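You operate a simulated robot arm through the tools that you are given. There is no shell and no other tool. Be economical: measure what you need, move in short steps, check, and stop when the job is done.

Carry out the task below with a simulated robot arm. There is one attempt and no reset: what you move stays moved.

TASK
Shut and bolt the shop door and show CLOSED on the sign.
Fine: turn the orange bar up before you shut the door.

It is judged by the outcome, as a careful person would: the job done as asked, and still so three seconds after it is handed in. It fails if anything else is knocked over, pushed out of place, dropped, spilled or broken.

THE ROBOT
A 6-joint arm with a two-finger parallel gripper on a trunk, on a base that drives. Base frame: it is fixed to the floor where the robot stands at the start and does not move with it; the origin is under the middle of the robot, x ahead of it, y to its left, z up. Lengths are in mm, angles in rad, forces in N, time in s.
With the tool pointing down near the work surface it reaches from about 100 to 720 mm from the robot's upright axis, wherever it stands. Its first joint turns from -2.897 to 2.897 rad. Places, roughly: door bolt [700, 800, 1200]; orange bar [500, -100, 700]; shop door [900, -100, 1000]; slide of the door sign [600, 1000, 1200]. Payload 3.91 kg.
The tool frame sits at the grasp point between the pads (the TCP): z along the fingers, y along the line on which they close. The tips reach 30 mm beyond it. The gripper opens to 110 mm. The fingers are 20 mm wide and 10 mm thick; the gripper's body (48 by 112 mm) begins 55 mm behind the TCP.
Orientation is that of the tool frame in the base frame, as a unit quaternion [w, x, y, z]. With the fingers straight down and closing along the base's y, the tool's x points along the base's -x, its y along +y and its z along -z.

THE INTERFACE
- The arm moves only by the tool nudge_tool. Its argument "commands" is a list of rows, each a list of 6 numbers: the shift along the tool's x, y, z in units of 300 mm (1.0 is 300 mm), then the turn, a rotation vector about the tool's x, y, z in units of 180 degrees (1.0 is 180 degrees). In form: [[tx, ty, tz, rx, ry, rz], ...]. A call has 1 to 10 rows; each row is the pose to reach, as a shift and turn from the pose commanded when the call began, along the tool's axes at that moment. "claw" is the gripper command, from -1 (shut) to 1 (fully open), values between in proportion, set as the call begins (left out, the last holds). A call with a number of a shift or a turn outside -1 to 1 is refused whole. Rows are played at 5 a second. More than 50 mm and 0.15 rad between two rows, or a gripper value outside its range, and nothing of the call is played. A pose out of reach is approached as far as the arm can. The call stops where the force on the tool passes 70 N (or 10 N more than at its start, if that is more) or the arm is blocked; 0.2 s more then pass. Each finger travels about 45 mm/s and halts on what it meets, pressing with about 23 N; the grip force reading is that of the motor and also rises with nothing between the fingers. The clock runs only during rows and for 0.2 s after the last one: add rows that repeat a pose to give the fingers time. The reply holds the time, the measured pose of the TCP, the force on the tool along the base axes, the opening and the grip force, in the units named above and with some noise, with the torque about the TCP (base axes, N m) and any sound that the robot's microphone picked up.
- Cameras (640 x 400 px; columns grow to the right, rows downward): "scene" is now at [10, 177.3, 1547.9]; the picture's right is [0.33, -0.94, 0.00], its down [-0.75, -0.27, -0.60] and it looks along [0.57, 0.20, -0.80] (base axes); focal length 261 px, centre (320, 200). "wrist" rides on the gripper at [71, 22, -107] in the tool frame; the picture's right is [-0.29, 0.96, 0.00], its down [-0.76, -0.23, -0.61] and it looks along [-0.58, -0.18, 0.79] (tool axes); focal length 243 px, centre (320, 200). There is no depth. A picture from a camera that has moved, and an enlarged one, comes with that camera's place and axes in the base frame and with its lens.
- snapshot(camera): a new picture of that camera. The clock stands still meanwhile.
- lift_body(by): slides the trunk up (or, below 0, down) by that many mm; the arm and the scene camera ride with it, the base frame stays. It gives what a move gives, with no picture.
- base_move(legs): drives the robot by 1 to 6 legs, each [ahead, left, turn to the left] in mm, mm and rad, along the robot's own axes; the way and the turn of a leg run together, so that a leg with both is an arc; at most 1500 mm and 3.142 rad a leg. The arm and the cameras ride along, it lands a little off, and it stops where it bumps. It gives what a move gives.
- turn_head(pan, tilt): turns the head with the scene camera to pan (to the left, within 1.501 rad either way) and tilt (down, from -0.506 to 1.204), counted from straight ahead of the robot. It gives what a move gives.
- zoom(camera, box): a new picture of the part [left, top, right, bottom] of that camera's present view, enlarged. The clock stands still meanwhile.
- finish_job(): hands the job in; it is judged then, once.

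Go step by step. Nothing tells you exact positions but the pictures and the camera data: compare them with the known pose of the tool, close in by small moves and look again before you grip or let go. The budget is 120 turns and 98 pictures, counting those below and the enlarged ones. Unless the task says otherwise, let go and move clear before handing in, and close with one line.

The tools are called as a command line: name --pt "numbers of a row" for each row, then --argument value for the rest, lists and objects as JSON in quotes. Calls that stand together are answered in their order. nudge_tool: Moves the arm, as the interface text tells. Its arguments: {"type":"object","properties":{"commands":{"type":"array"},"claw":{"type":"number"}},"required":["commands"]} The other tools are called the same way: lift_body (by) slides the trunk up or down; base_move (legs) drives the base; turn_head (pan, tilt) turns the head that bears the scene camera; snapshot (camera) takes a picture; zoom (camera, box) takes an enlarged picture of a part of a camera's view; finish_job () hands the job in.

At the start:

```text
time: 0.0
tool_pos: [272.7, 270.8, 1000.0]
orientation: [0.0, 0.0, 1.0, -0.001]
contact_force: [-0.6, -0.7, 0.7]
moment: [-0.03, -0.01, 0.02]
width: 110.0
finger_force: 0.0
trunk travel left (down, up): [-525.0, 65.0]
robot x, y, heading: [0.1, 3.1, 0.0]
head pan, tilt: [0.34, 0.923]
```

scene: 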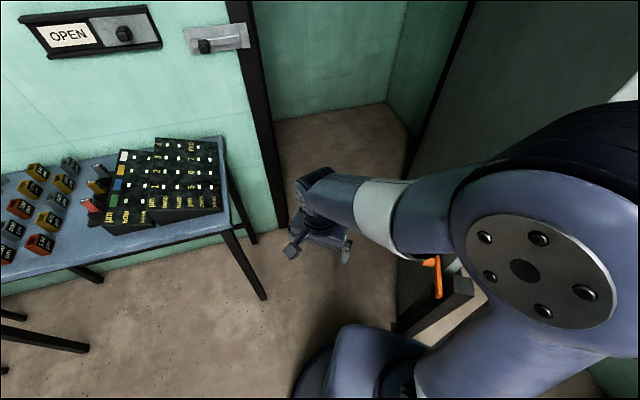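
wrist: 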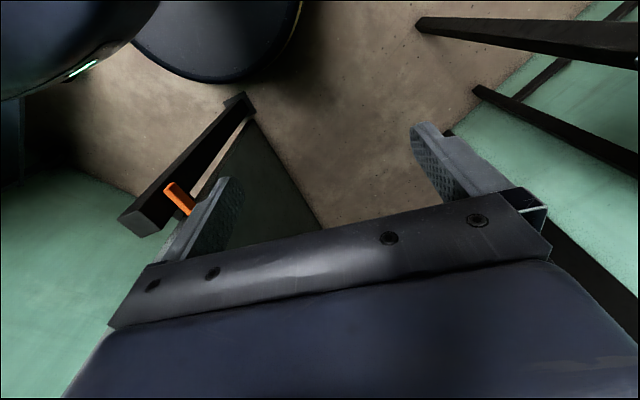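

I see the sign (OPEN) and bolt on the wall at the left, the door opening, and the door swung open to the right with an orange bar near its low part. I look around first.

turn_head --pan -0.3 --tilt 0.6

snapshot --camera "scene"

turn_head --pan 0.5 --tilt 0.3

snapshot --camera "scene"

```text
time: 1.0
tool_pos: [271.6, 270.2, 1000.3]
orientation: [0.0, 0.0, 1.0, 0.0]
contact_force: [0.4, 0.7, 0.1]
moment: [0.0, -0.01, 0.0]
width: 109.9
finger_force: 0.2
trunk travel left (down, up): [-525.0, 65.0]
robot x, y, heading: [-3.0, -0.2, -0.004]
head pan, tilt: [-0.3, 0.6]
```

```text
95 pictures are left
camera scene: at [24.5, 126.4, 1574.2], right [-0.29, -0.96, 0.0], down [-0.54, 0.17, -0.82], along [0.79, -0.24, -0.57], focal length 261 px, centre (320, 200)
```

scene: 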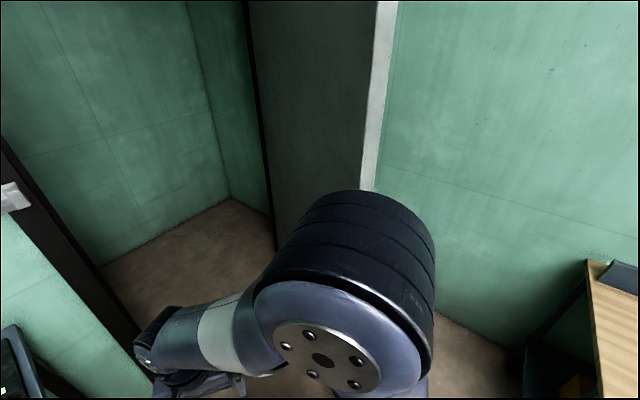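

```text
time: 2.2
tool_pos: [271.6, 270.7, 1001.0]
orientation: [0.0, 0.001, 1.0, -0.001]
contact_force: [-0.7, 0.6, 0.3]
moment: [0.0, 0.02, 0.01]
width: 110.0
finger_force: 0.1
trunk travel left (down, up): [-525.0, 65.0]
robot x, y, heading: [-0.8, 0.2, 0.003]
head pan, tilt: [0.499, 0.3]
```

```text
94 pictures are left
camera scene: at [22.0, 197.1, 1601.7], right [0.48, -0.88, 0.0], down [-0.26, -0.14, -0.96], along [0.84, 0.46, -0.3], focal length 261 px, centre (320, 200)
```

scene: 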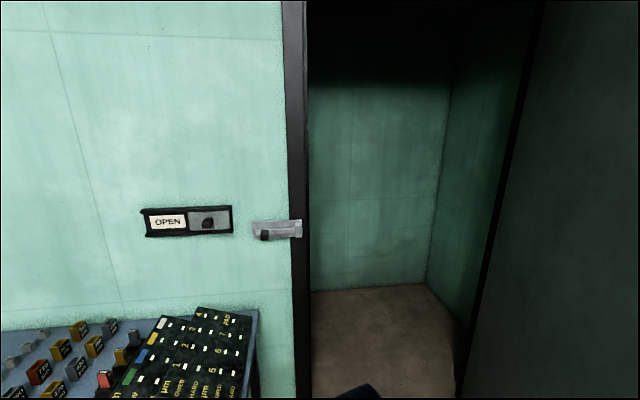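

The sign and bolt are on a wall at the left; the door stands open on the right, and a low post with the orange bar stands near the arm's shoulder. I look to both sides to know the free floor.

turn_head --pan 1.4 --tilt 0.7

snapshot --camera "scene"

turn_head --pan -1.2 --tilt 0.7

snapshot --camera "scene"

turn_head --pan 0.1 --tilt 1.1

snapshot --camera "scene"

```text
time: 3.4
tool_pos: [271.7, 270.4, 999.8]
orientation: [0.0, 0.0, 1.0, 0.0]
contact_force: [-0.9, 0.4, 0.4]
moment: [-0.03, 0.0, -0.01]
width: 110.1
finger_force: 0.0
trunk travel left (down, up): [-525.0, 65.0]
robot x, y, heading: [2.4, 1.0, 0.0]
head pan, tilt: [1.4, 0.7]
```

```text
93 pictures are left
camera scene: at [-45.5, 236.2, 1565.7], right [0.99, -0.17, 0.0], down [-0.11, -0.63, -0.77], along [0.13, 0.75, -0.64], focal length 261 px, centre (320, 200)
```

scene: 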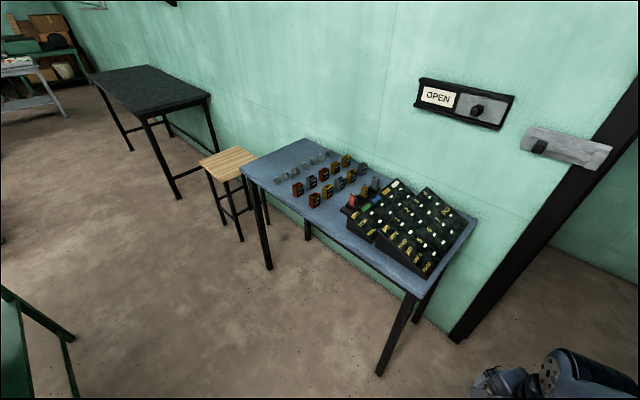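

```text
time: 5.7
tool_pos: [270.7, 272.4, 998.5]
orientation: [-0.001, 0.0, 1.0, 0.001]
contact_force: [-0.5, -0.4, 0.2]
moment: [0.02, -0.01, -0.03]
width: 110.1
finger_force: 0.1
trunk travel left (down, up): [-525.0, 65.0]
robot x, y, heading: [0.5, -4.0, 0.004]
head pan, tilt: [-1.201, 0.7]
```

```text
92 pictures are left
camera scene: at [-29.2, 73.3, 1565.7], right [-0.93, -0.36, 0.0], down [-0.23, 0.6, -0.77], along [0.28, -0.71, -0.64], focal length 261 px, centre (320, 200)
```

scene: 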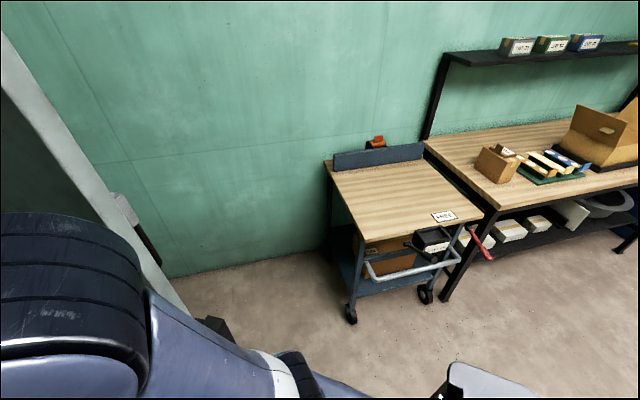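

```text
time: 7.2
tool_pos: [271.1, 270.3, 1000.4]
orientation: [0.0, 0.0, 1.0, 0.0]
contact_force: [0.0, -0.4, 0.4]
moment: [0.01, -0.05, 0.0]
width: 110.0
finger_force: 0.1
trunk travel left (down, up): [-525.0, 65.0]
robot x, y, heading: [-0.2, -0.7, -0.003]
head pan, tilt: [0.099, 1.1]
```

```text
91 pictures are left
camera scene: at [2.9, 158.7, 1535.7], right [0.1, -1.0, 0.0], down [-0.89, -0.09, -0.45], along [0.45, 0.04, -0.89], focal length 261 px, centre (320, 200)
```

scene: 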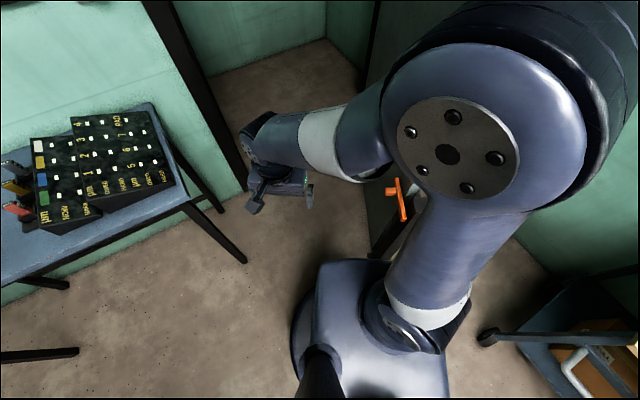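

Before backing off to see the orange bar, I want to know what is behind me. I turn left in place and look.

base_move --legs '[[0, 0, 1.2]]'

turn_head --pan 1.4 --tilt 0.7

snapshot --camera "scene"

turn_head --pan -1.35 --tilt 0.8

snapshot --camera "scene"

```text
time: 10.5
tool_pos: [-152.6, 351.6, 1000.2]
orientation: [0.0, -0.563, 0.826, 0.0]
contact_force: [-0.4, -0.5, 0.2]
moment: [-0.03, -0.01, 0.0]
width: 110.0
finger_force: 0.1
trunk travel left (down, up): [-525.0, 65.0]
robot x, y, heading: [-0.8, -1.6, 1.199]
head pan, tilt: [0.099, 1.1]
```

```text
time: 12.0
tool_pos: [-153.8, 352.1, 1000.2]
orientation: [0.0, -0.563, 0.826, 0.0]
contact_force: [0.3, -0.8, -0.7]
moment: [-0.02, 0.03, 0.0]
width: 110.1
finger_force: 0.1
trunk travel left (down, up): [-525.0, 65.0]
robot x, y, heading: [-0.6, 1.0, 1.195]
head pan, tilt: [1.4, 0.7]
```

```text
90 pictures are left
camera scene: at [-236.9, 43.9, 1565.6], right [0.52, 0.85, 0.0], down [0.55, -0.33, -0.76], along [-0.65, 0.4, -0.64], focal length 261 px, centre (320, 200)
```

scene: 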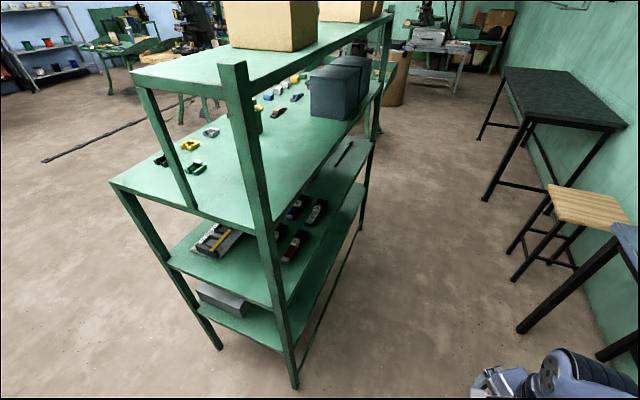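

```text
time: 14.4
tool_pos: [-152.9, 350.2, 999.3]
orientation: [0.0, -0.562, 0.827, -0.001]
contact_force: [0.8, -0.4, 0.2]
moment: [0.01, 0.0, -0.03]
width: 109.9
finger_force: 0.0
trunk travel left (down, up): [-525.0, 65.0]
robot x, y, heading: [-1.0, -0.7, 1.193]
head pan, tilt: [-1.349, 0.799]
```

```text
89 pictures are left
camera scene: at [-84.5, -12.5, 1557.4], right [-0.15, -0.99, 0.0], down [-0.71, 0.11, -0.7], along [0.69, -0.11, -0.72], focal length 261 px, centre (320, 200)
```

scene: 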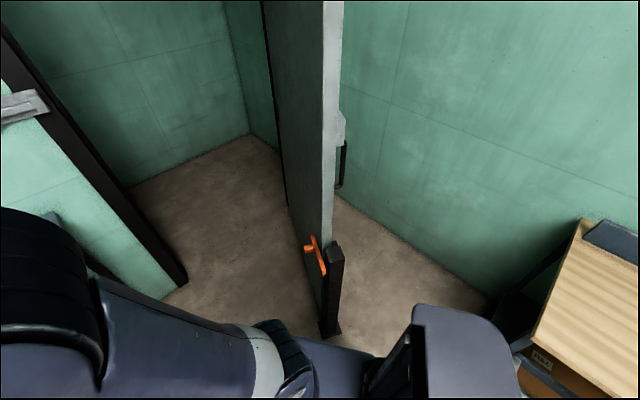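

Now it is clear: a black post stands at the door's free edge with an orange bar turned across the door's left face, holding it open. The keeper and a handle are on the right face. I zoom in.

zoom --camera "scene" --box '[280, 210, 376, 270]'

zoom --camera "scene" --box '[270, 60, 430, 350]'

```text
6.67 times, centred on (328, 240) of scene
camera zoom: at [-84.5, -12.5, 1557.4], right [-0.15, -0.99, 0.0], down [-0.71, 0.11, -0.7], along [0.69, -0.11, -0.72], focal length 1740 px, centre (267, -67)
```

zoom: 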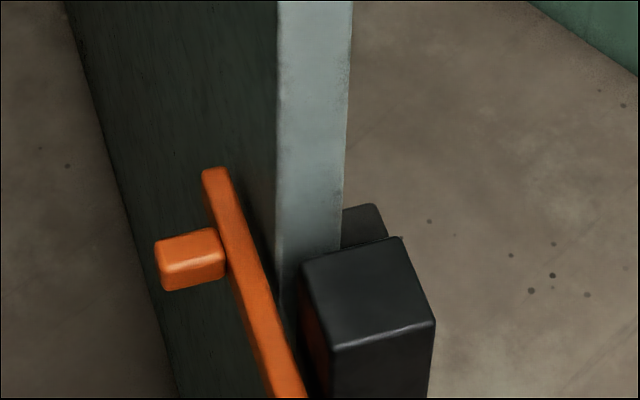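

```text
1.38 times, centred on (350, 205) of scene
camera zoom: at [-84.5, -12.5, 1557.4], right [-0.15, -0.99, 0.0], down [-0.71, 0.11, -0.7], along [0.69, -0.11, -0.72], focal length 360 px, centre (279, 193)
```

zoom: 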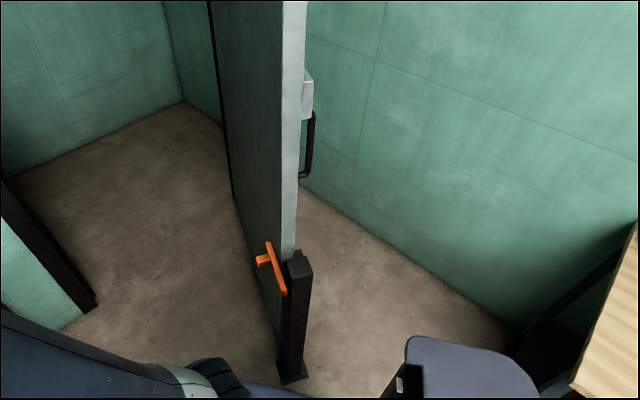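

Post about (380,-140), bar on its +y face lying across the door at z≈750. I drive to about (100,330) and face the bar from its left side, then look with both cameras.

base_move --legs '[[344, 26, 0], [0, 0, -2.1]]'

turn_head --pan 0.1 --tilt 0.8

snapshot --camera "scene"

snapshot --camera "wrist"

```text
time: 21.8
tool_pos: [482.0, 272.6, 1000.0]
orientation: [0.0, 0.458, 0.889, 0.0]
contact_force: [1.3, -0.4, -0.4]
moment: [0.01, 0.01, 0.01]
width: 110.0
finger_force: 0.1
trunk travel left (down, up): [-525.0, 65.0]
robot x, y, heading: [106.1, 336.3, -0.95]
head pan, tilt: [-1.349, 0.799]
```

```text
time: 23.4
tool_pos: [482.5, 271.7, 999.7]
orientation: [0.0, 0.457, 0.89, 0.0]
contact_force: [-0.5, 0.2, -0.6]
moment: [0.0, 0.0, -0.02]
width: 109.9
finger_force: 0.2
trunk travel left (down, up): [-525.0, 65.0]
robot x, y, heading: [105.5, 335.2, -0.958]
head pan, tilt: [0.099, 0.799]
```

```text
86 pictures are left
camera scene: at [247.6, 411.9, 1557.4], right [-0.75, -0.66, 0.0], down [-0.47, 0.54, -0.7], along [0.46, -0.52, -0.72], focal length 261 px, centre (320, 200)
```

scene: 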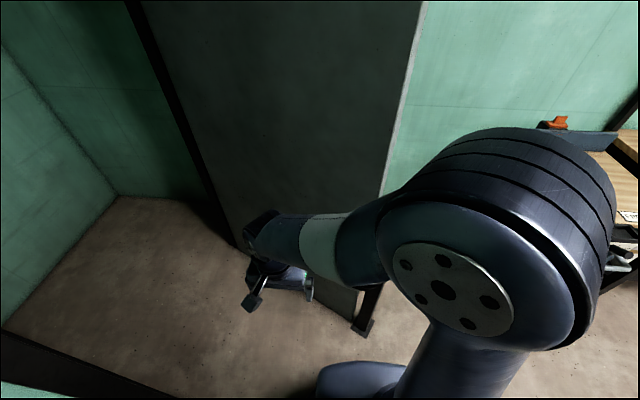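

```text
85 pictures are left
camera wrist: at [459.6, 342.2, 1107.8], right [0.95, 0.32, 0.0], down [0.25, -0.75, 0.61], along [0.19, -0.58, -0.79], focal length 243 px, centre (320, 200)
```

wrist: 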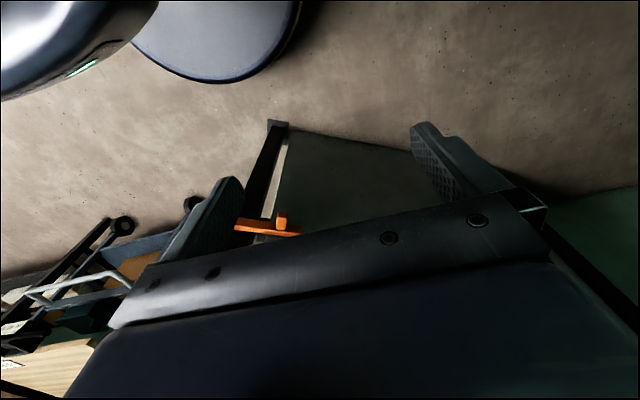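

The bar with its knob is visible beyond the gripper. I pitch the tool to horizontal, pointing toward the door.

nudge_tool --pt "0 0 0 0 -0.047 0" --pt "0 0 0 0 -0.094 0" --pt "0 0 0 0 -0.141 0" --pt "0 0 0 0 -0.188 0" --pt "0 0 0 0 -0.235 0" --pt "0 0 0 0 -0.282 0" --pt "0 0 0 0 -0.329 0" --pt "0 0 0 0 -0.376 0" --pt "0 0 0 0 -0.423 0" --pt "0 0 0 0 -0.47 0" --claw 0

snapshot --camera "wrist"

snapshot --camera "scene"

```text
time: 25.6
tool_pos: [483.7, 272.1, 999.6]
orientation: [0.599, 0.337, 0.658, -0.307]
contact_force: [0.2, 0.0, 0.0]
moment: [-0.01, -0.01, -0.01]
width: 55.0
finger_force: 0.1
trunk travel left (down, up): [-525.0, 65.0]
robot x, y, heading: [103.2, 332.8, -0.947]
head pan, tilt: [0.099, 0.799]
```

```text
84 pictures are left
camera wrist: at [435.1, 376.5, 939.4], right [0.79, 0.54, 0.29], down [-0.5, 0.3, 0.81], along [0.35, -0.79, 0.51], focal length 243 px, centre (320, 200)
```

wrist: 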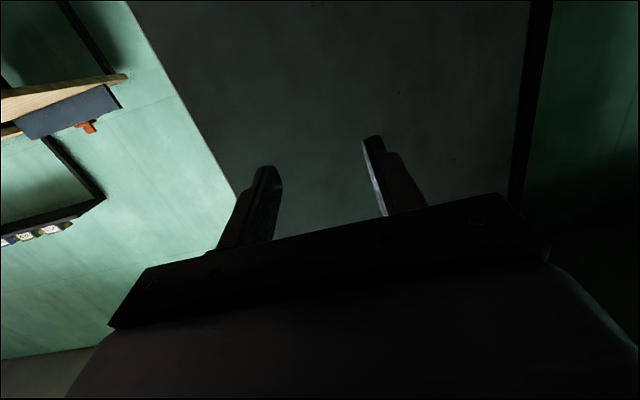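

```text
83 pictures are left
camera scene: at [247.7, 412.0, 1557.4], right [-0.75, -0.66, 0.0], down [-0.47, 0.54, -0.7], along [0.46, -0.52, -0.72], focal length 261 px, centre (320, 200)
```

scene: 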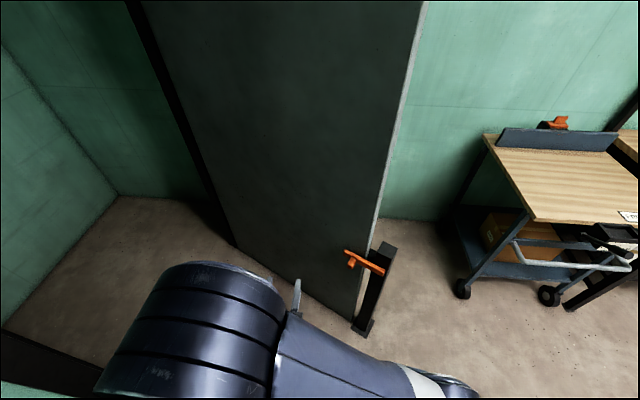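

The scene camera now sees the bar clearly. I zoom in to measure.

zoom --camera "scene" --box '[320, 230, 416, 290]'

zoom --camera "scene" --box '[280, 210, 440, 350]'

```text
6.67 times, centred on (368, 260) of scene
camera zoom: at [247.7, 412.0, 1557.4], right [-0.75, -0.66, 0.0], down [-0.47, 0.54, -0.7], along [0.46, -0.52, -0.72], focal length 1740 px, centre (0, -200)
```

zoom: 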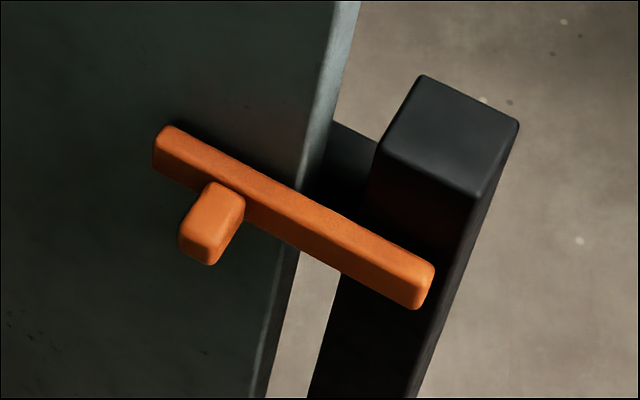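

```text
2.86 times, centred on (360, 280) of scene
camera zoom: at [247.7, 412.0, 1557.4], right [-0.75, -0.66, 0.0], down [-0.47, 0.54, -0.7], along [0.46, -0.52, -0.72], focal length 746 px, centre (206, -29)
```

zoom: 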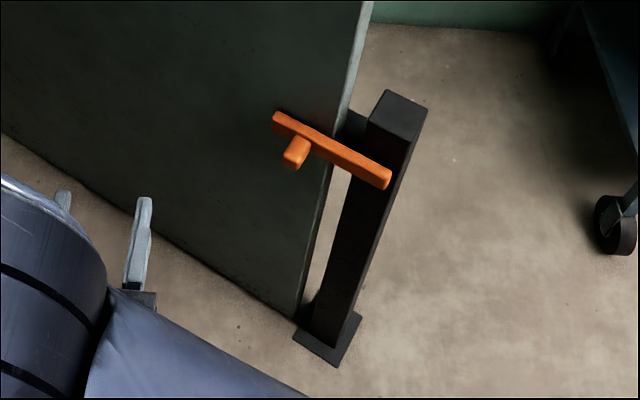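

Triangulation puts the knob at about (500,-57,678), the bar running about 8° off x with its pivot on the post near (405,-95,680). I align the tool, roll it so the fingers close vertically, and lower the trunk.

nudge_tool --pt "0 0 0 0.0375 -0.0075 0" --pt "0 0 0 0.075 -0.015 0" --pt "0 0 0 0.1125 -0.0225 0" --pt "0 0 0 0.15 -0.03 0"

nudge_tool --pt "0 0 0 0 0 -0.047" --pt "0 0 0 0 0 -0.094" --pt "0 0 0 0 0 -0.141" --pt "0 0 0 0 0 -0.188" --pt "0 0 0 0 0 -0.235" --pt "0 0 0 0 0 -0.282" --pt "0 0 0 0 0 -0.329" --pt "0 0 0 0 0 -0.376" --pt "0 0 0 0 0 -0.423" --pt "0 0 0 0 0 -0.47"

lift_body --by -320

snapshot --camera "scene"

snapshot --camera "wrist"

```text
time: 26.6
tool_pos: [482.3, 271.5, 1000.0]
orientation: [0.533, 0.454, 0.539, -0.469]
contact_force: [0.5, 0.1, -0.8]
moment: [0.0, -0.04, 0.02]
width: 55.0
finger_force: 0.1
trunk travel left (down, up): [-525.0, 65.0]
robot x, y, heading: [102.5, 334.2, -0.952]
head pan, tilt: [0.099, 0.799]
```

```text
time: 28.8
tool_pos: [483.0, 272.7, 999.8]
orientation: [-0.077, 0.028, -0.704, 0.705]
contact_force: [0.1, -0.2, 0.2]
moment: [-0.02, 0.0, 0.0]
width: 55.1
finger_force: 0.0
trunk travel left (down, up): [-525.0, 65.0]
robot x, y, heading: [106.7, 338.4, -0.952]
head pan, tilt: [0.099, 0.799]
```

```text
time: 32.0
tool_pos: [483.6, 271.1, 678.7]
orientation: [-0.079, 0.027, -0.704, 0.705]
contact_force: [0.4, -0.2, -0.6]
moment: [0.01, 0.03, 0.0]
width: 55.2
finger_force: 0.1
trunk travel left (down, up): [-205.0, 385.0]
robot x, y, heading: [108.8, 335.6, -0.95]
head pan, tilt: [0.099, 0.799]
```

```text
80 pictures are left
camera scene: at [247.6, 412.0, 1237.4], right [-0.75, -0.66, 0.0], down [-0.47, 0.54, -0.7], along [0.46, -0.52, -0.72], focal length 261 px, centre (320, 200)
```

scene: 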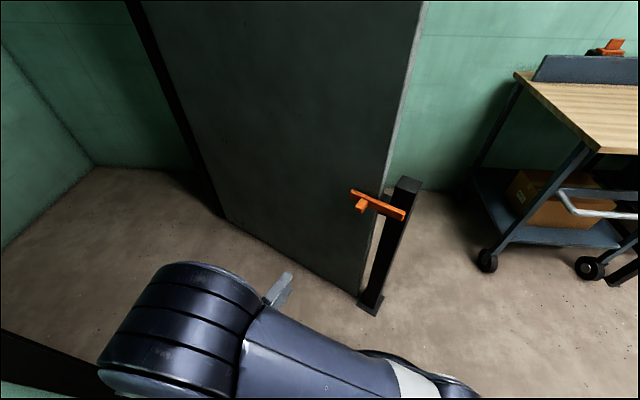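

```text
79 pictures are left
camera wrist: at [398.8, 366.9, 653.3], right [0.36, 0.05, -0.93], down [0.64, 0.71, 0.28], along [0.68, -0.7, 0.22], focal length 243 px, centre (320, 200)
```

wrist: 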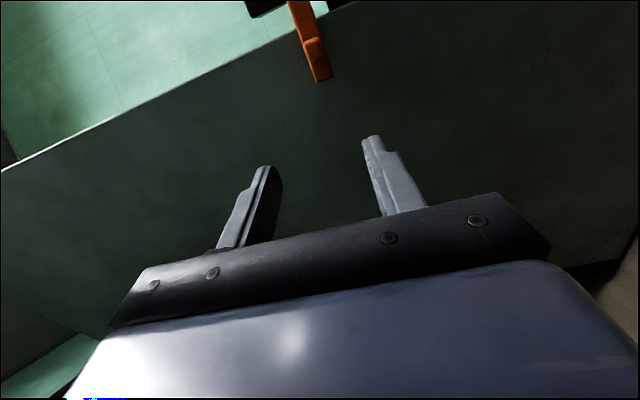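

The wrist view confirms the knob near (498,-50,677) and at the right height between the fingers. I approach to about 60 mm short.

nudge_tool --pt "0.014 0 0.15 0 0 0" --pt "0.028 0 0.3 0 0 0" --pt "0.042 0 0.45 0 0 0" --pt "0.056 0 0.6 0 0 0" --pt "0.083 0 0.75 0 0 0"

snapshot --camera "wrist"

zoom --camera "scene" --box '[280, 140, 440, 240]'

```text
time: 33.2
tool_pos: [491.1, 45.2, 677.2]
orientation: [-0.08, 0.027, -0.704, 0.705]
contact_force: [-0.2, 0.7, 0.2]
moment: [-0.02, -0.03, -0.01]
width: 55.2
finger_force: 0.1
trunk travel left (down, up): [-205.0, 385.0]
robot x, y, heading: [104.0, 335.0, -0.948]
head pan, tilt: [0.099, 0.799]
```

```text
78 pictures are left
camera wrist: at [407.3, 140.6, 651.5], right [0.36, 0.05, -0.93], down [0.64, 0.71, 0.28], along [0.68, -0.7, 0.22], focal length 243 px, centre (320, 200)
```

wrist: 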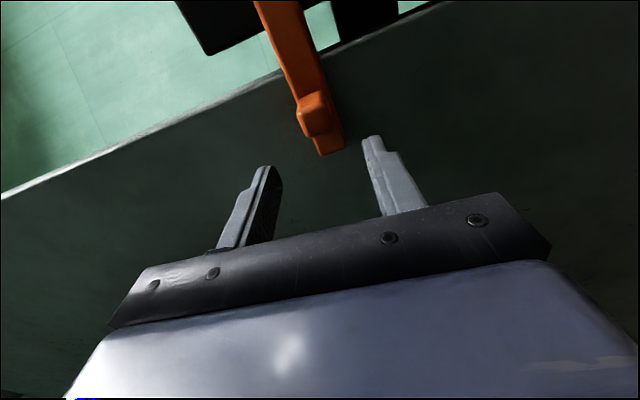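

```text
4.00 times, centred on (360, 190) of scene
camera zoom: at [247.6, 412.4, 1237.4], right [-0.75, -0.66, 0.0], down [-0.47, 0.54, -0.7], along [0.46, -0.52, -0.72], focal length 1044 px, centre (160, 240)
```

zoom: 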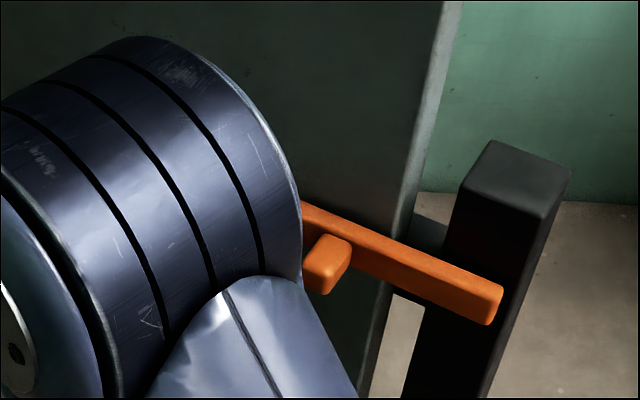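

Knob face is at about (495,-30,679), centred between the fingers. I move in 76 mm, then close.

nudge_tool --pt "0.01 -0.005 0.13 0 0 0" --pt "0.02 -0.007 0.25 0 0 0"

snapshot --camera "wrist"

```text
time: 33.8
tool_pos: [496.0, -31.5, 679.8]
orientation: [-0.079, 0.027, -0.704, 0.705]
contact_force: [0.6, 0.3, 0.1]
moment: [0.02, 0.0, -0.03]
width: 54.7
finger_force: 0.1
trunk travel left (down, up): [-205.0, 385.0]
robot x, y, heading: [105.3, 339.2, -0.946]
head pan, tilt: [0.099, 0.799]
```

```text
76 pictures are left
camera wrist: at [412.2, 64.4, 654.1], right [0.36, 0.05, -0.93], down [0.64, 0.71, 0.28], along [0.68, -0.7, 0.22], focal length 243 px, centre (320, 200)
```

wrist: 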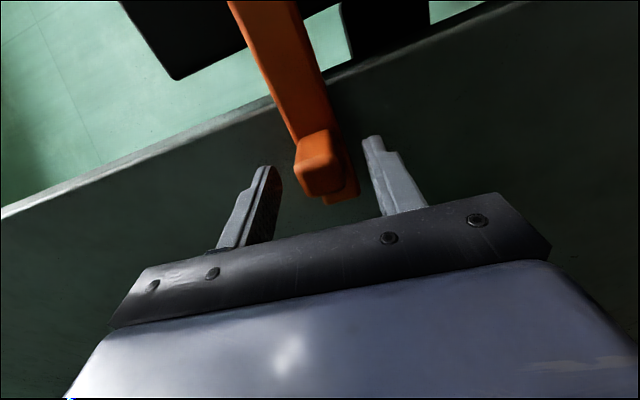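

Aligned; advance 8 mm and close on the knob.

nudge_tool --pt "0 0 0.027 0 0 0"

nudge_tool --pt "0 0 0 0 0 0" --pt "0 0 0 0 0 0" --pt "0 0 0 0 0 0" --pt "0 0 0 0 0 0" --pt "0 0 0 0 0 0" --claw -0.8

snapshot --camera "wrist"

```text
time: 34.2
tool_pos: [498.2, -39.0, 682.2]
orientation: [-0.078, 0.027, -0.704, 0.705]
contact_force: [-0.2, 0.0, 0.5]
moment: [-0.01, 0.01, 0.04]
width: 55.0
finger_force: 0.0
trunk travel left (down, up): [-205.0, 385.0]
robot x, y, heading: [104.8, 334.3, -0.952]
head pan, tilt: [0.099, 0.799]
```

```text
time: 35.4
tool_pos: [497.3, -39.1, 680.7]
orientation: [-0.078, 0.027, -0.704, 0.705]
contact_force: [1.2, -3.8, 5.8]
moment: [0.62, 0.84, 0.32]
width: 26.7
finger_force: 45.1
trunk travel left (down, up): [-205.0, 385.0]
robot x, y, heading: [103.2, 333.5, -0.952]
head pan, tilt: [0.099, 0.799]
```

```text
75 pictures are left
camera wrist: at [413.9, 56.8, 655.0], right [0.36, 0.05, -0.93], down [0.64, 0.71, 0.28], along [0.68, -0.7, 0.22], focal length 243 px, centre (320, 200)
```

wrist: 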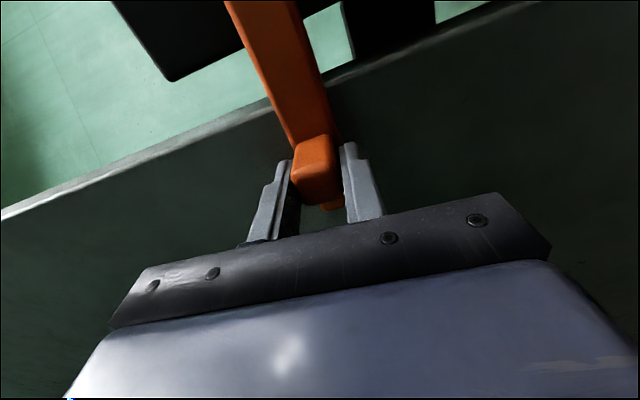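

Gripped (26.7 mm). I start turning the bar about the estimated pivot, 96 mm radius, checking forces.

nudge_tool --pt "0.0031 -0.0447 0 0 0 0.0446" --pt "0.0125 -0.0884 0 0 0 0.0891" --pt "0.0277 -0.1305 0 0 0 0.1337"

snapshot --camera "wrist"

```text
time: 36.2
tool_pos: [489.6, -40.2, 721.1]
orientation: [0.227, 0.121, 0.694, -0.673]
contact_force: [11.6, -15.6, 17.9]
moment: [0.02, 1.22, -0.12]
width: 27.0
finger_force: 45.0
trunk travel left (down, up): [-205.0, 385.0]
robot x, y, heading: [103.6, 333.5, -0.949]
head pan, tilt: [0.099, 0.799]
```

```text
74 pictures are left
camera wrist: at [421.6, 57.8, 668.2], right [0.7, 0.1, -0.7], down [0.46, 0.69, 0.56], along [0.54, -0.72, 0.44], focal length 243 px, centre (320, 200)
```

wrist: 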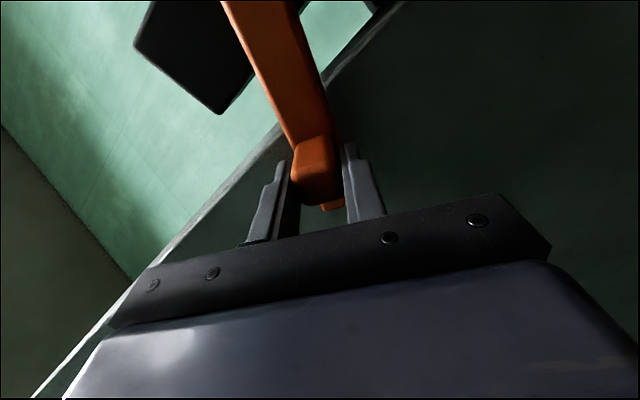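

The bar turns. Slight outward and doorward pull: I continue with a slightly larger radius.

nudge_tool --pt "0.0033 -0.0474 0.003 0 0 0.0446" --pt "0.0133 -0.094 0.005 0 0 0.0891" --pt "0.0295 -0.1386 0.007 0 0 0.1337" --pt "0.0519 -0.1806 0.008 0 0 0.1783"

snapshot --camera "wrist"

```text
time: 37.2
tool_pos: [447.3, -45.1, 764.1]
orientation: [0.403, 0.307, 0.632, -0.586]
contact_force: [4.4, 11.8, 31.5]
moment: [-0.48, 0.89, -0.03]
width: 26.3
finger_force: 44.6
trunk travel left (down, up): [-205.0, 385.0]
robot x, y, heading: [103.5, 335.8, -0.951]
head pan, tilt: [0.099, 0.799]
```

```text
73 pictures are left
camera wrist: at [416.7, 56.9, 690.4], right [0.97, 0.14, -0.22], down [0.08, 0.64, 0.77], along [0.25, -0.76, 0.6], focal length 243 px, centre (320, 200)
```

wrist: 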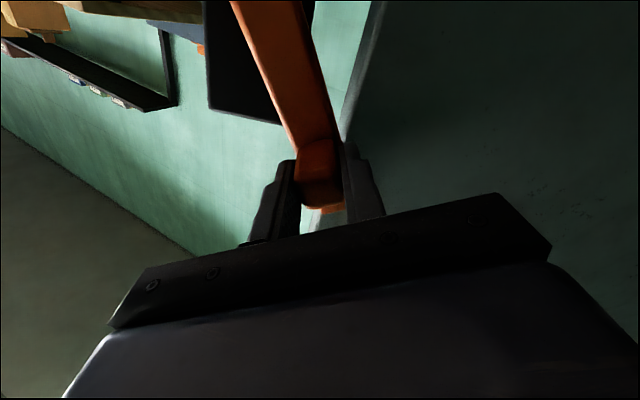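

The fit gives pivot about (406,-,686), radius about 89 mm; the bar stands at about 61°. I finish to vertical.

nudge_tool --pt "0.0055 -0.0389 -0.003 0 0 0.0414" --pt "0.0161 -0.0771 -0.004 0 0 0.0828" --pt "0.0296 -0.1141 -0.004 0 0 0.1241" --pt "0.0467 -0.1491 -0.004 0 0 0.1655"

zoom --camera "scene" --box '[280, 100, 440, 240]'

snapshot --camera "wrist"

```text
time: 38.2
tool_pos: [399.7, -52.9, 772.4]
orientation: [0.539, 0.461, 0.53, -0.464]
contact_force: [-8.1, 0.9, 28.8]
moment: [-0.62, 0.73, -0.86]
width: 25.7
finger_force: 45.3
trunk travel left (down, up): [-205.0, 385.0]
robot x, y, heading: [103.3, 333.0, -0.952]
head pan, tilt: [0.099, 0.799]
```

```text
2.86 times, centred on (360, 170) of scene
camera zoom: at [246.0, 413.1, 1237.5], right [-0.75, -0.66, 0.0], down [-0.47, 0.54, -0.7], along [0.46, -0.53, -0.72], focal length 746 px, centre (206, 286)
```

zoom: 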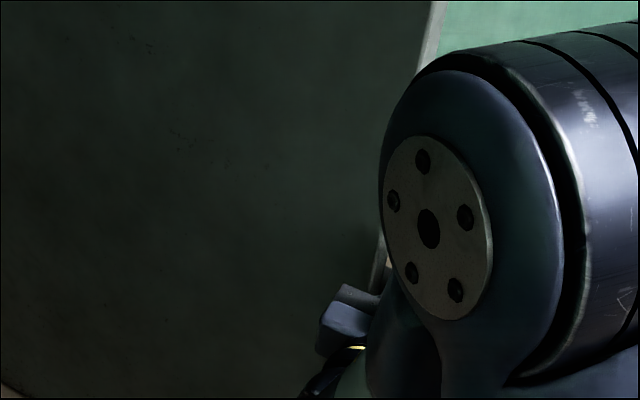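

```text
71 pictures are left
camera wrist: at [406.8, 55.3, 700.3], right [0.94, 0.14, 0.3], down [-0.32, 0.58, 0.75], along [-0.06, -0.8, 0.59], focal length 243 px, centre (320, 200)
```

wrist: 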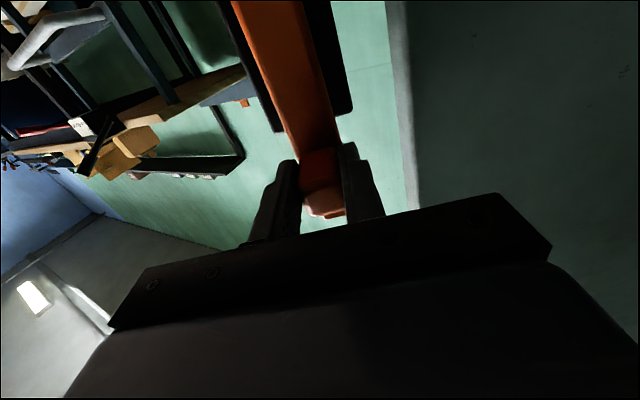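

The bar is vertical. I go a touch past vertical, then open and see whether it stays.

nudge_tool --pt "0.004 -0.0205 0 0 0 0.0223"

nudge_tool --pt "0 0 0 0 0 0" --pt "0 0 0 0 0 0" --pt "0 0 0 0 0 0" --pt "0 0 0 0 0 0" --claw 0

snapshot --camera "wrist"

```text
time: 38.6
tool_pos: [400.4, -53.2, 770.6]
orientation: [0.557, 0.476, 0.516, -0.443]
contact_force: [11.9, 0.8, 28.5]
moment: [-0.52, 0.63, -1.06]
width: 26.6
finger_force: 44.9
trunk travel left (down, up): [-205.0, 385.0]
robot x, y, heading: [107.0, 333.8, -0.95]
head pan, tilt: [0.099, 0.799]
```

```text
time: 39.6
tool_pos: [396.7, -54.6, 768.2]
orientation: [0.553, 0.48, 0.517, -0.444]
contact_force: [0.2, -0.2, 0.6]
moment: [0.02, 0.02, -0.01]
width: 54.9
finger_force: 0.2
trunk travel left (down, up): [-205.0, 385.0]
robot x, y, heading: [103.1, 334.7, -0.956]
head pan, tilt: [0.099, 0.799]
```

```text
70 pictures are left
camera wrist: at [407.6, 55.2, 699.5], right [0.92, 0.14, 0.36], down [-0.37, 0.56, 0.74], along [-0.1, -0.81, 0.57], focal length 243 px, centre (320, 200)
```

wrist: 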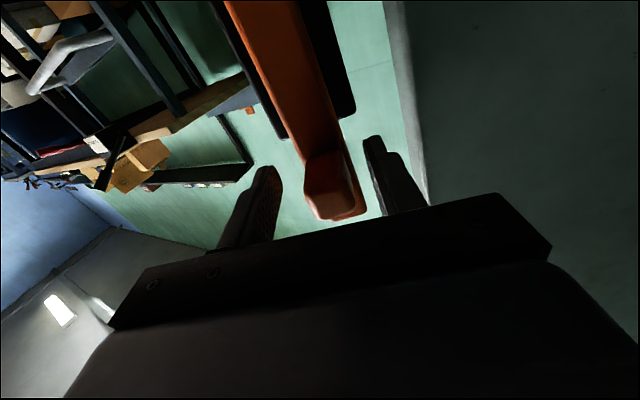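

The bar stays up and seems at a stop. I back away and look.

nudge_tool --pt "0 0 -0.15 0 0 0" --pt "0 0 -0.3 0 0 0" --pt "0 0 -0.45 0 0 0" --pt "0 0 -0.6 0 0 0" --pt "0 0 -0.75 0 0 0"

snapshot --camera "wrist"

snapshot --camera "scene"

```text
time: 40.8
tool_pos: [359.7, 171.6, 767.5]
orientation: [0.554, 0.479, 0.517, -0.443]
contact_force: [0.4, -0.8, -0.9]
moment: [-0.01, 0.01, 0.02]
width: 55.1
finger_force: 0.1
trunk travel left (down, up): [-205.0, 385.0]
robot x, y, heading: [106.2, 334.8, -0.949]
head pan, tilt: [0.099, 0.799]
```

```text
69 pictures are left
camera wrist: at [371.6, 281.0, 698.0], right [0.92, 0.14, 0.36], down [-0.37, 0.56, 0.74], along [-0.1, -0.81, 0.57], focal length 243 px, centre (320, 200)
```

wrist: 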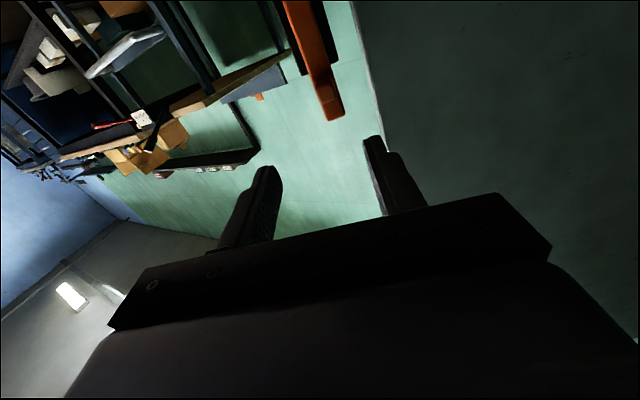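

```text
68 pictures are left
camera scene: at [247.7, 411.5, 1237.4], right [-0.75, -0.66, 0.0], down [-0.47, 0.54, -0.7], along [0.46, -0.52, -0.72], focal length 261 px, centre (320, 200)
```

scene: 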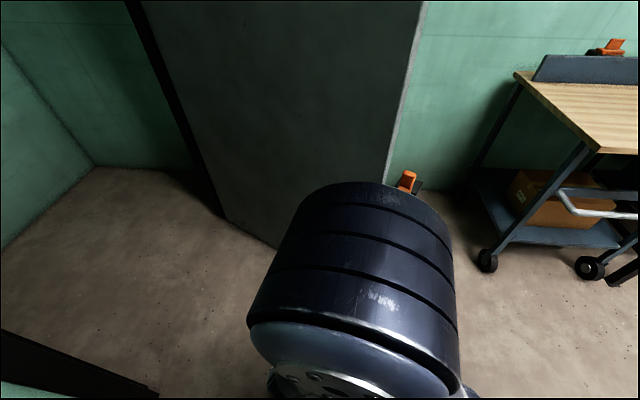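

The bar is upright, free of the door. The door hinges near (1405,10), free edge at (469,-118), jamb near (841,750). I raise the trunk and drive around to the door's right (keeper) side to push it shut.

lift_body --by 385

base_move --legs '[[117, -274, 0], [0, 0, 1.3], [-66, -327, 0]]'

turn_head --pan -0.3 --tilt 0.6

snapshot --camera "scene"

snapshot --camera "wrist"

```text
time: 44.5
tool_pos: [362.2, 172.6, 1153.1]
orientation: [0.554, 0.479, 0.517, -0.443]
contact_force: [0.0, -0.5, -1.1]
moment: [-0.01, 0.0, 0.0]
width: 54.9
finger_force: 0.0
trunk travel left (down, up): [-590.0, 0.0]
robot x, y, heading: [106.7, 336.7, -0.953]
head pan, tilt: [0.099, 0.799]
```

```text
time: 51.5
tool_pos: [230.6, -44.8, 1153.0]
orientation: [0.709, 0.067, 0.702, -0.016]
contact_force: [0.2, 0.5, -0.3]
moment: [-0.02, 0.02, -0.03]
width: 55.3
finger_force: 0.1
trunk travel left (down, up): [-590.0, 0.0]
robot x, y, heading: [4.0, -245.9, 0.35]
head pan, tilt: [0.099, 0.799]
```

```text
time: 52.4
tool_pos: [229.8, -44.7, 1152.2]
orientation: [0.709, 0.068, 0.701, -0.015]
contact_force: [0.0, -0.6, 0.4]
moment: [-0.04, -0.01, 0.02]
width: 55.0
finger_force: 0.0
trunk travel left (down, up): [-590.0, 0.0]
robot x, y, heading: [4.6, -247.6, 0.35]
head pan, tilt: [-0.3, 0.6]
```

```text
67 pictures are left
camera scene: at [-15.9, -121.6, 1639.3], right [0.05, -1.0, 0.0], down [-0.56, -0.03, -0.82], along [0.82, 0.04, -0.57], focal length 261 px, centre (320, 200)
```

scene: 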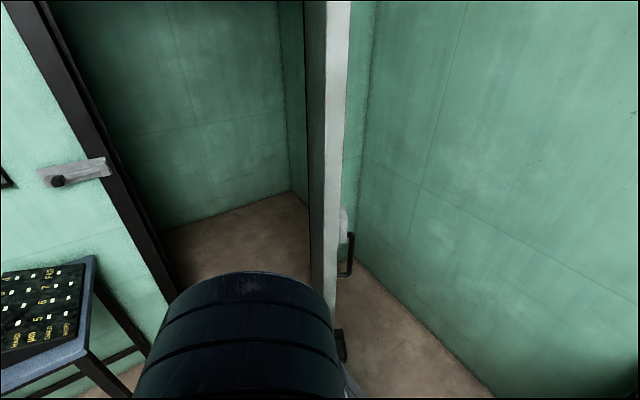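

```text
66 pictures are left
camera wrist: at [128.0, -5.8, 1083.0], right [0.11, 0.93, 0.36], down [-0.64, -0.21, 0.74], along [0.76, -0.31, 0.57], focal length 243 px, centre (320, 200)
```

wrist: 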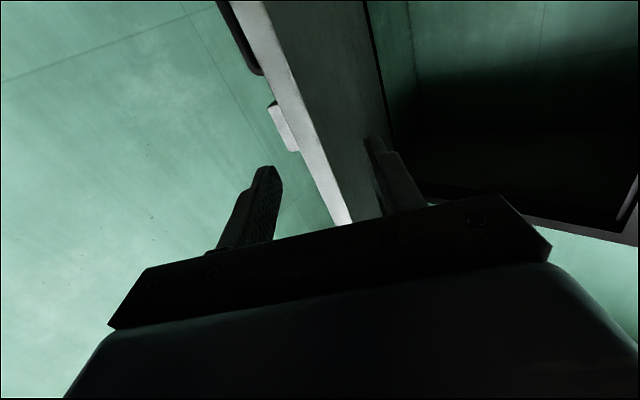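

Door edge, keeper (z≈1200) and handle (z≈965–1115) are as computed. I raise the closed gripper to z≈1330, above the keeper, at the door's right side.

nudge_tool --pt "-0.064 -0.0687 0.0762 -0.0288 0 0" --pt "-0.128 -0.1374 0.1524 -0.0576 0 0" --pt "-0.192 -0.2061 0.2286 -0.0864 0 0" --pt "-0.256 -0.2748 0.3048 -0.1152 0 0" --pt "-0.32 -0.3435 0.381 -0.144 0 0" --pt "-0.384 -0.4122 0.4572 -0.1728 0 0" --pt "-0.448 -0.4809 0.5334 -0.2016 0 0" --pt "-0.512 -0.5496 0.6096 -0.2304 0 0" --pt "-0.576 -0.6183 0.6858 -0.2592 0 0" --pt "-0.64 -0.687 0.762 -0.288 0 0" --claw -1

snapshot --camera "scene"

snapshot --camera "wrist"

```text
time: 54.6
tool_pos: [279.8, -50.1, 1320.2]
orientation: [0.666, -0.177, 0.668, 0.281]
contact_force: [0.5, -0.4, -0.1]
moment: [0.0, 0.0, -0.01]
width: 0.0
finger_force: 22.9
out of reach, approached as far as the arm can: row 3, 4, 5, 6, 7, 8, 9, 10
trunk travel left (down, up): [-590.0, 0.0]
robot x, y, heading: [6.2, -246.8, 0.355]
head pan, tilt: [-0.3, 0.6]
```

```text
65 pictures are left
camera scene: at [-15.9, -121.6, 1640.4], right [0.05, -1.0, 0.0], down [-0.56, -0.03, -0.83], along [0.82, 0.04, -0.56], focal length 261 px, centre (320, 200)
```

scene: 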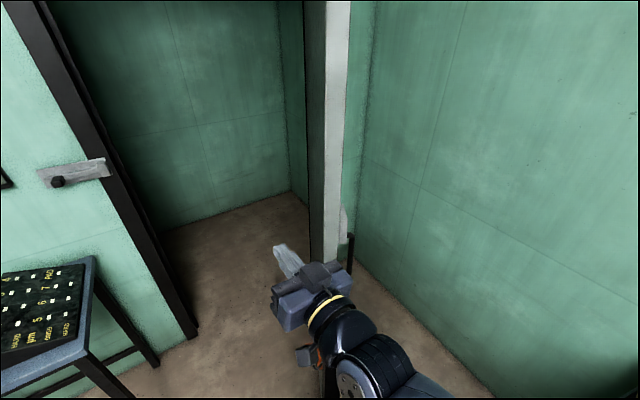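

```text
64 pictures are left
camera wrist: at [178.7, -89.3, 1248.2], right [-0.57, 0.71, 0.42], down [-0.3, -0.66, 0.69], along [0.76, 0.27, 0.59], focal length 243 px, centre (320, 200)
```

wrist: 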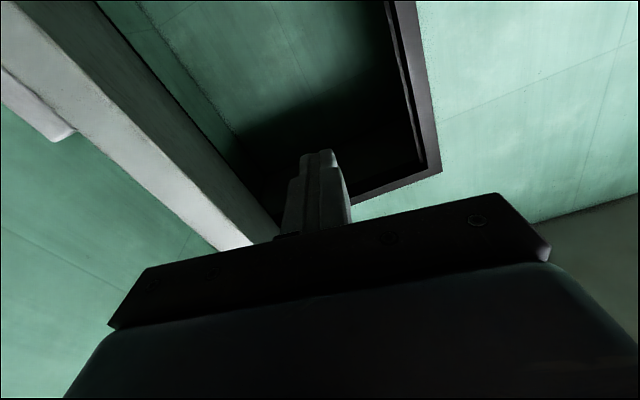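

The far part was out of reach; I check what pose counts as commanded with a null move.

nudge_tool --pt "0 0 0 0 0 0"

```text
time: 55.0
tool_pos: [279.7, -49.7, 1319.5]
orientation: [0.667, -0.177, 0.667, 0.281]
contact_force: [0.5, -0.7, 0.1]
moment: [0.05, 0.04, 0.01]
width: 0.0
finger_force: 23.1
trunk travel left (down, up): [-590.0, 0.0]
robot x, y, heading: [4.9, -246.9, 0.348]
head pan, tilt: [-0.3, 0.6]
```

Now I try smaller pieces: first shift toward -y at the same orientation.

nudge_tool --pt "-0.02 -0.1 0.03 0 0 0" --pt "-0.04 -0.2 0.06 0 0 0" --pt "-0.06 -0.3 0.09 0 0 0"

```text
time: 55.8
tool_pos: [279.9, -50.3, 1319.6]
orientation: [0.666, -0.178, 0.667, 0.282]
contact_force: [0.3, -1.0, 0.4]
moment: [-0.01, 0.03, 0.0]
width: 0.0
finger_force: 22.9
out of reach, approached as far as the arm can: row 1, 2, 3
trunk travel left (down, up): [-590.0, 0.0]
robot x, y, heading: [6.3, -246.0, 0.351]
head pan, tilt: [-0.3, 0.6]
```

nudge_tool --pt "0 0 0 0.04 0 0" --pt "0 0 0 0.08 0 0" --pt "-0.02 -0.13 0 0.12 0 0" --pt "-0.04 -0.26 0 0.16 0 0" --pt "-0.06 -0.39 0 0.2 0 0" --pt "-0.08 -0.5 0.01 0.2 0 0" --pt "-0.09 -0.63 0.01 0.2 0 0"

snapshot --camera "scene"

```text
time: 57.4
tool_pos: [397.5, -199.3, 1322.1]
orientation: [0.691, 0.042, 0.719, 0.066]
contact_force: [0.0, 0.2, -0.2]
moment: [0.0, 0.02, -0.01]
width: 0.0
finger_force: 23.0
out of reach, approached as far as the arm can: row 1
trunk travel left (down, up): [-590.0, 0.0]
robot x, y, heading: [5.1, -248.4, 0.355]
head pan, tilt: [-0.3, 0.6]
```

```text
63 pictures are left
camera scene: at [-15.5, -121.6, 1639.3], right [0.05, -1.0, 0.0], down [-0.56, -0.03, -0.82], along [0.82, 0.04, -0.57], focal length 261 px, centre (320, 200)
```

scene: 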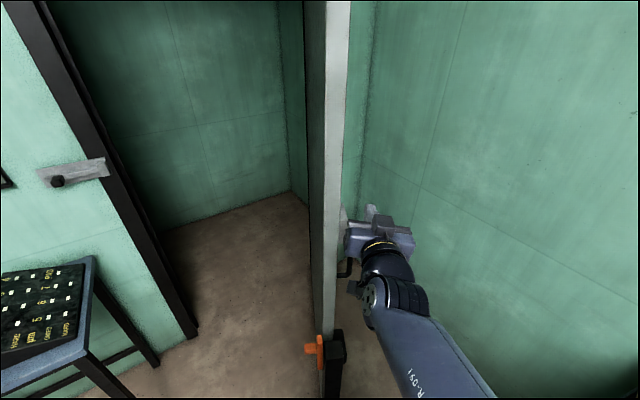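

The arm got around: TCP (397,-199,1322) on the door's right side. I move forward-right and yaw left so the fingertip will lead.

nudge_tool --pt "-0.012 -0.039 0.037 -0.033 0 0" --pt "-0.024 -0.078 0.074 -0.067 0 0" --pt "-0.036 -0.117 0.111 -0.1 0 0" --pt "-0.048 -0.156 0.148 -0.133 0 0" --pt "-0.06 -0.195 0.185 -0.167 0 0" --pt "-0.07 -0.233 0.223 -0.2 0 0"

snapshot --camera "scene"

snapshot --camera "wrist"

```text
time: 58.8
tool_pos: [336.2, -33.6, 1373.0]
orientation: [0.676, -0.151, 0.673, 0.259]
contact_force: [0.1, -0.3, 0.0]
moment: [0.01, -0.03, 0.0]
width: 0.0
finger_force: 23.1
out of reach, approached as far as the arm can: row 1, 2, 3, 4, 5, 6
trunk travel left (down, up): [-590.0, 0.0]
robot x, y, heading: [5.1, -249.4, 0.356]
head pan, tilt: [-0.3, 0.6]
```

```text
62 pictures are left
camera scene: at [-14.9, -120.9, 1639.2], right [0.05, -1.0, 0.0], down [-0.56, -0.03, -0.82], along [0.82, 0.04, -0.57], focal length 261 px, centre (320, 200)
```

scene: 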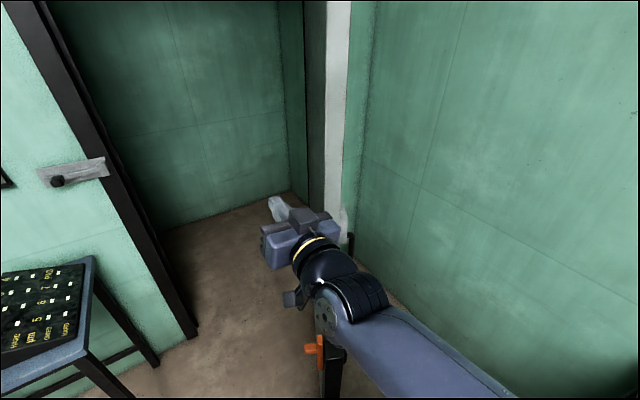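

```text
61 pictures are left
camera wrist: at [233.3, -65.0, 1302.9], right [-0.52, 0.74, 0.42], down [-0.35, -0.64, 0.69], along [0.78, 0.21, 0.59], focal length 243 px, centre (320, 200)
```

wrist: 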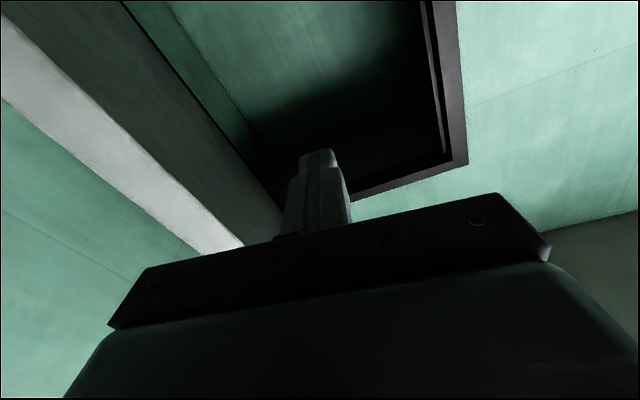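

The wrist can't yaw left of its bearing, so I won't use that. New plan: put the gripper along the door's right face, pointing ahead, and push sideways by moving the base. First return beside the door.

nudge_tool --pt "0 0 0 0.04 0 0" --pt "0 0 0 0.08 0 0" --pt "0 -0.08 -0.02 0.12 0 0" --pt "-0.005 -0.2 -0.05 0.16 0 0" --pt "-0.01 -0.32 -0.08 0.2 0 0" --pt "-0.015 -0.44 -0.11 0.21 0 0" --pt "-0.02 -0.56 -0.14 0.21 0 0" --pt "-0.02 -0.65 -0.17 0.21 0 0"

snapshot --camera "scene"

```text
time: 60.6
tool_pos: [399.4, -217.1, 1349.2]
orientation: [0.688, 0.076, 0.721, 0.026]
contact_force: [0.7, -0.5, -0.3]
moment: [0.03, -0.02, 0.0]
width: 0.3
finger_force: 23.0
out of reach, approached as far as the arm can: row 1
trunk travel left (down, up): [-590.0, 0.0]
robot x, y, heading: [4.9, -248.3, 0.352]
head pan, tilt: [-0.3, 0.6]
```

```text
60 pictures are left
camera scene: at [-15.8, -121.5, 1639.3], right [0.05, -1.0, 0.0], down [-0.56, -0.03, -0.83], along [0.82, 0.04, -0.56], focal length 261 px, centre (320, 200)
```

scene: 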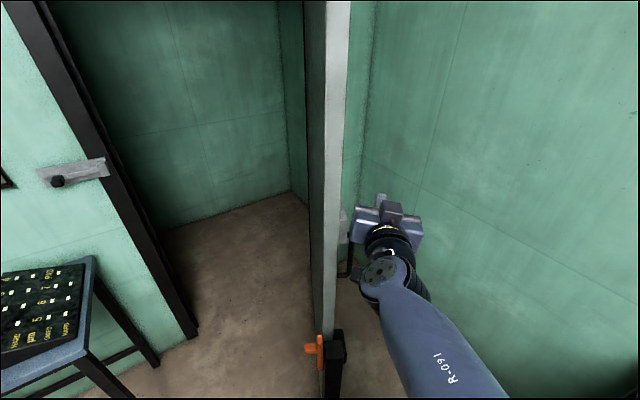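

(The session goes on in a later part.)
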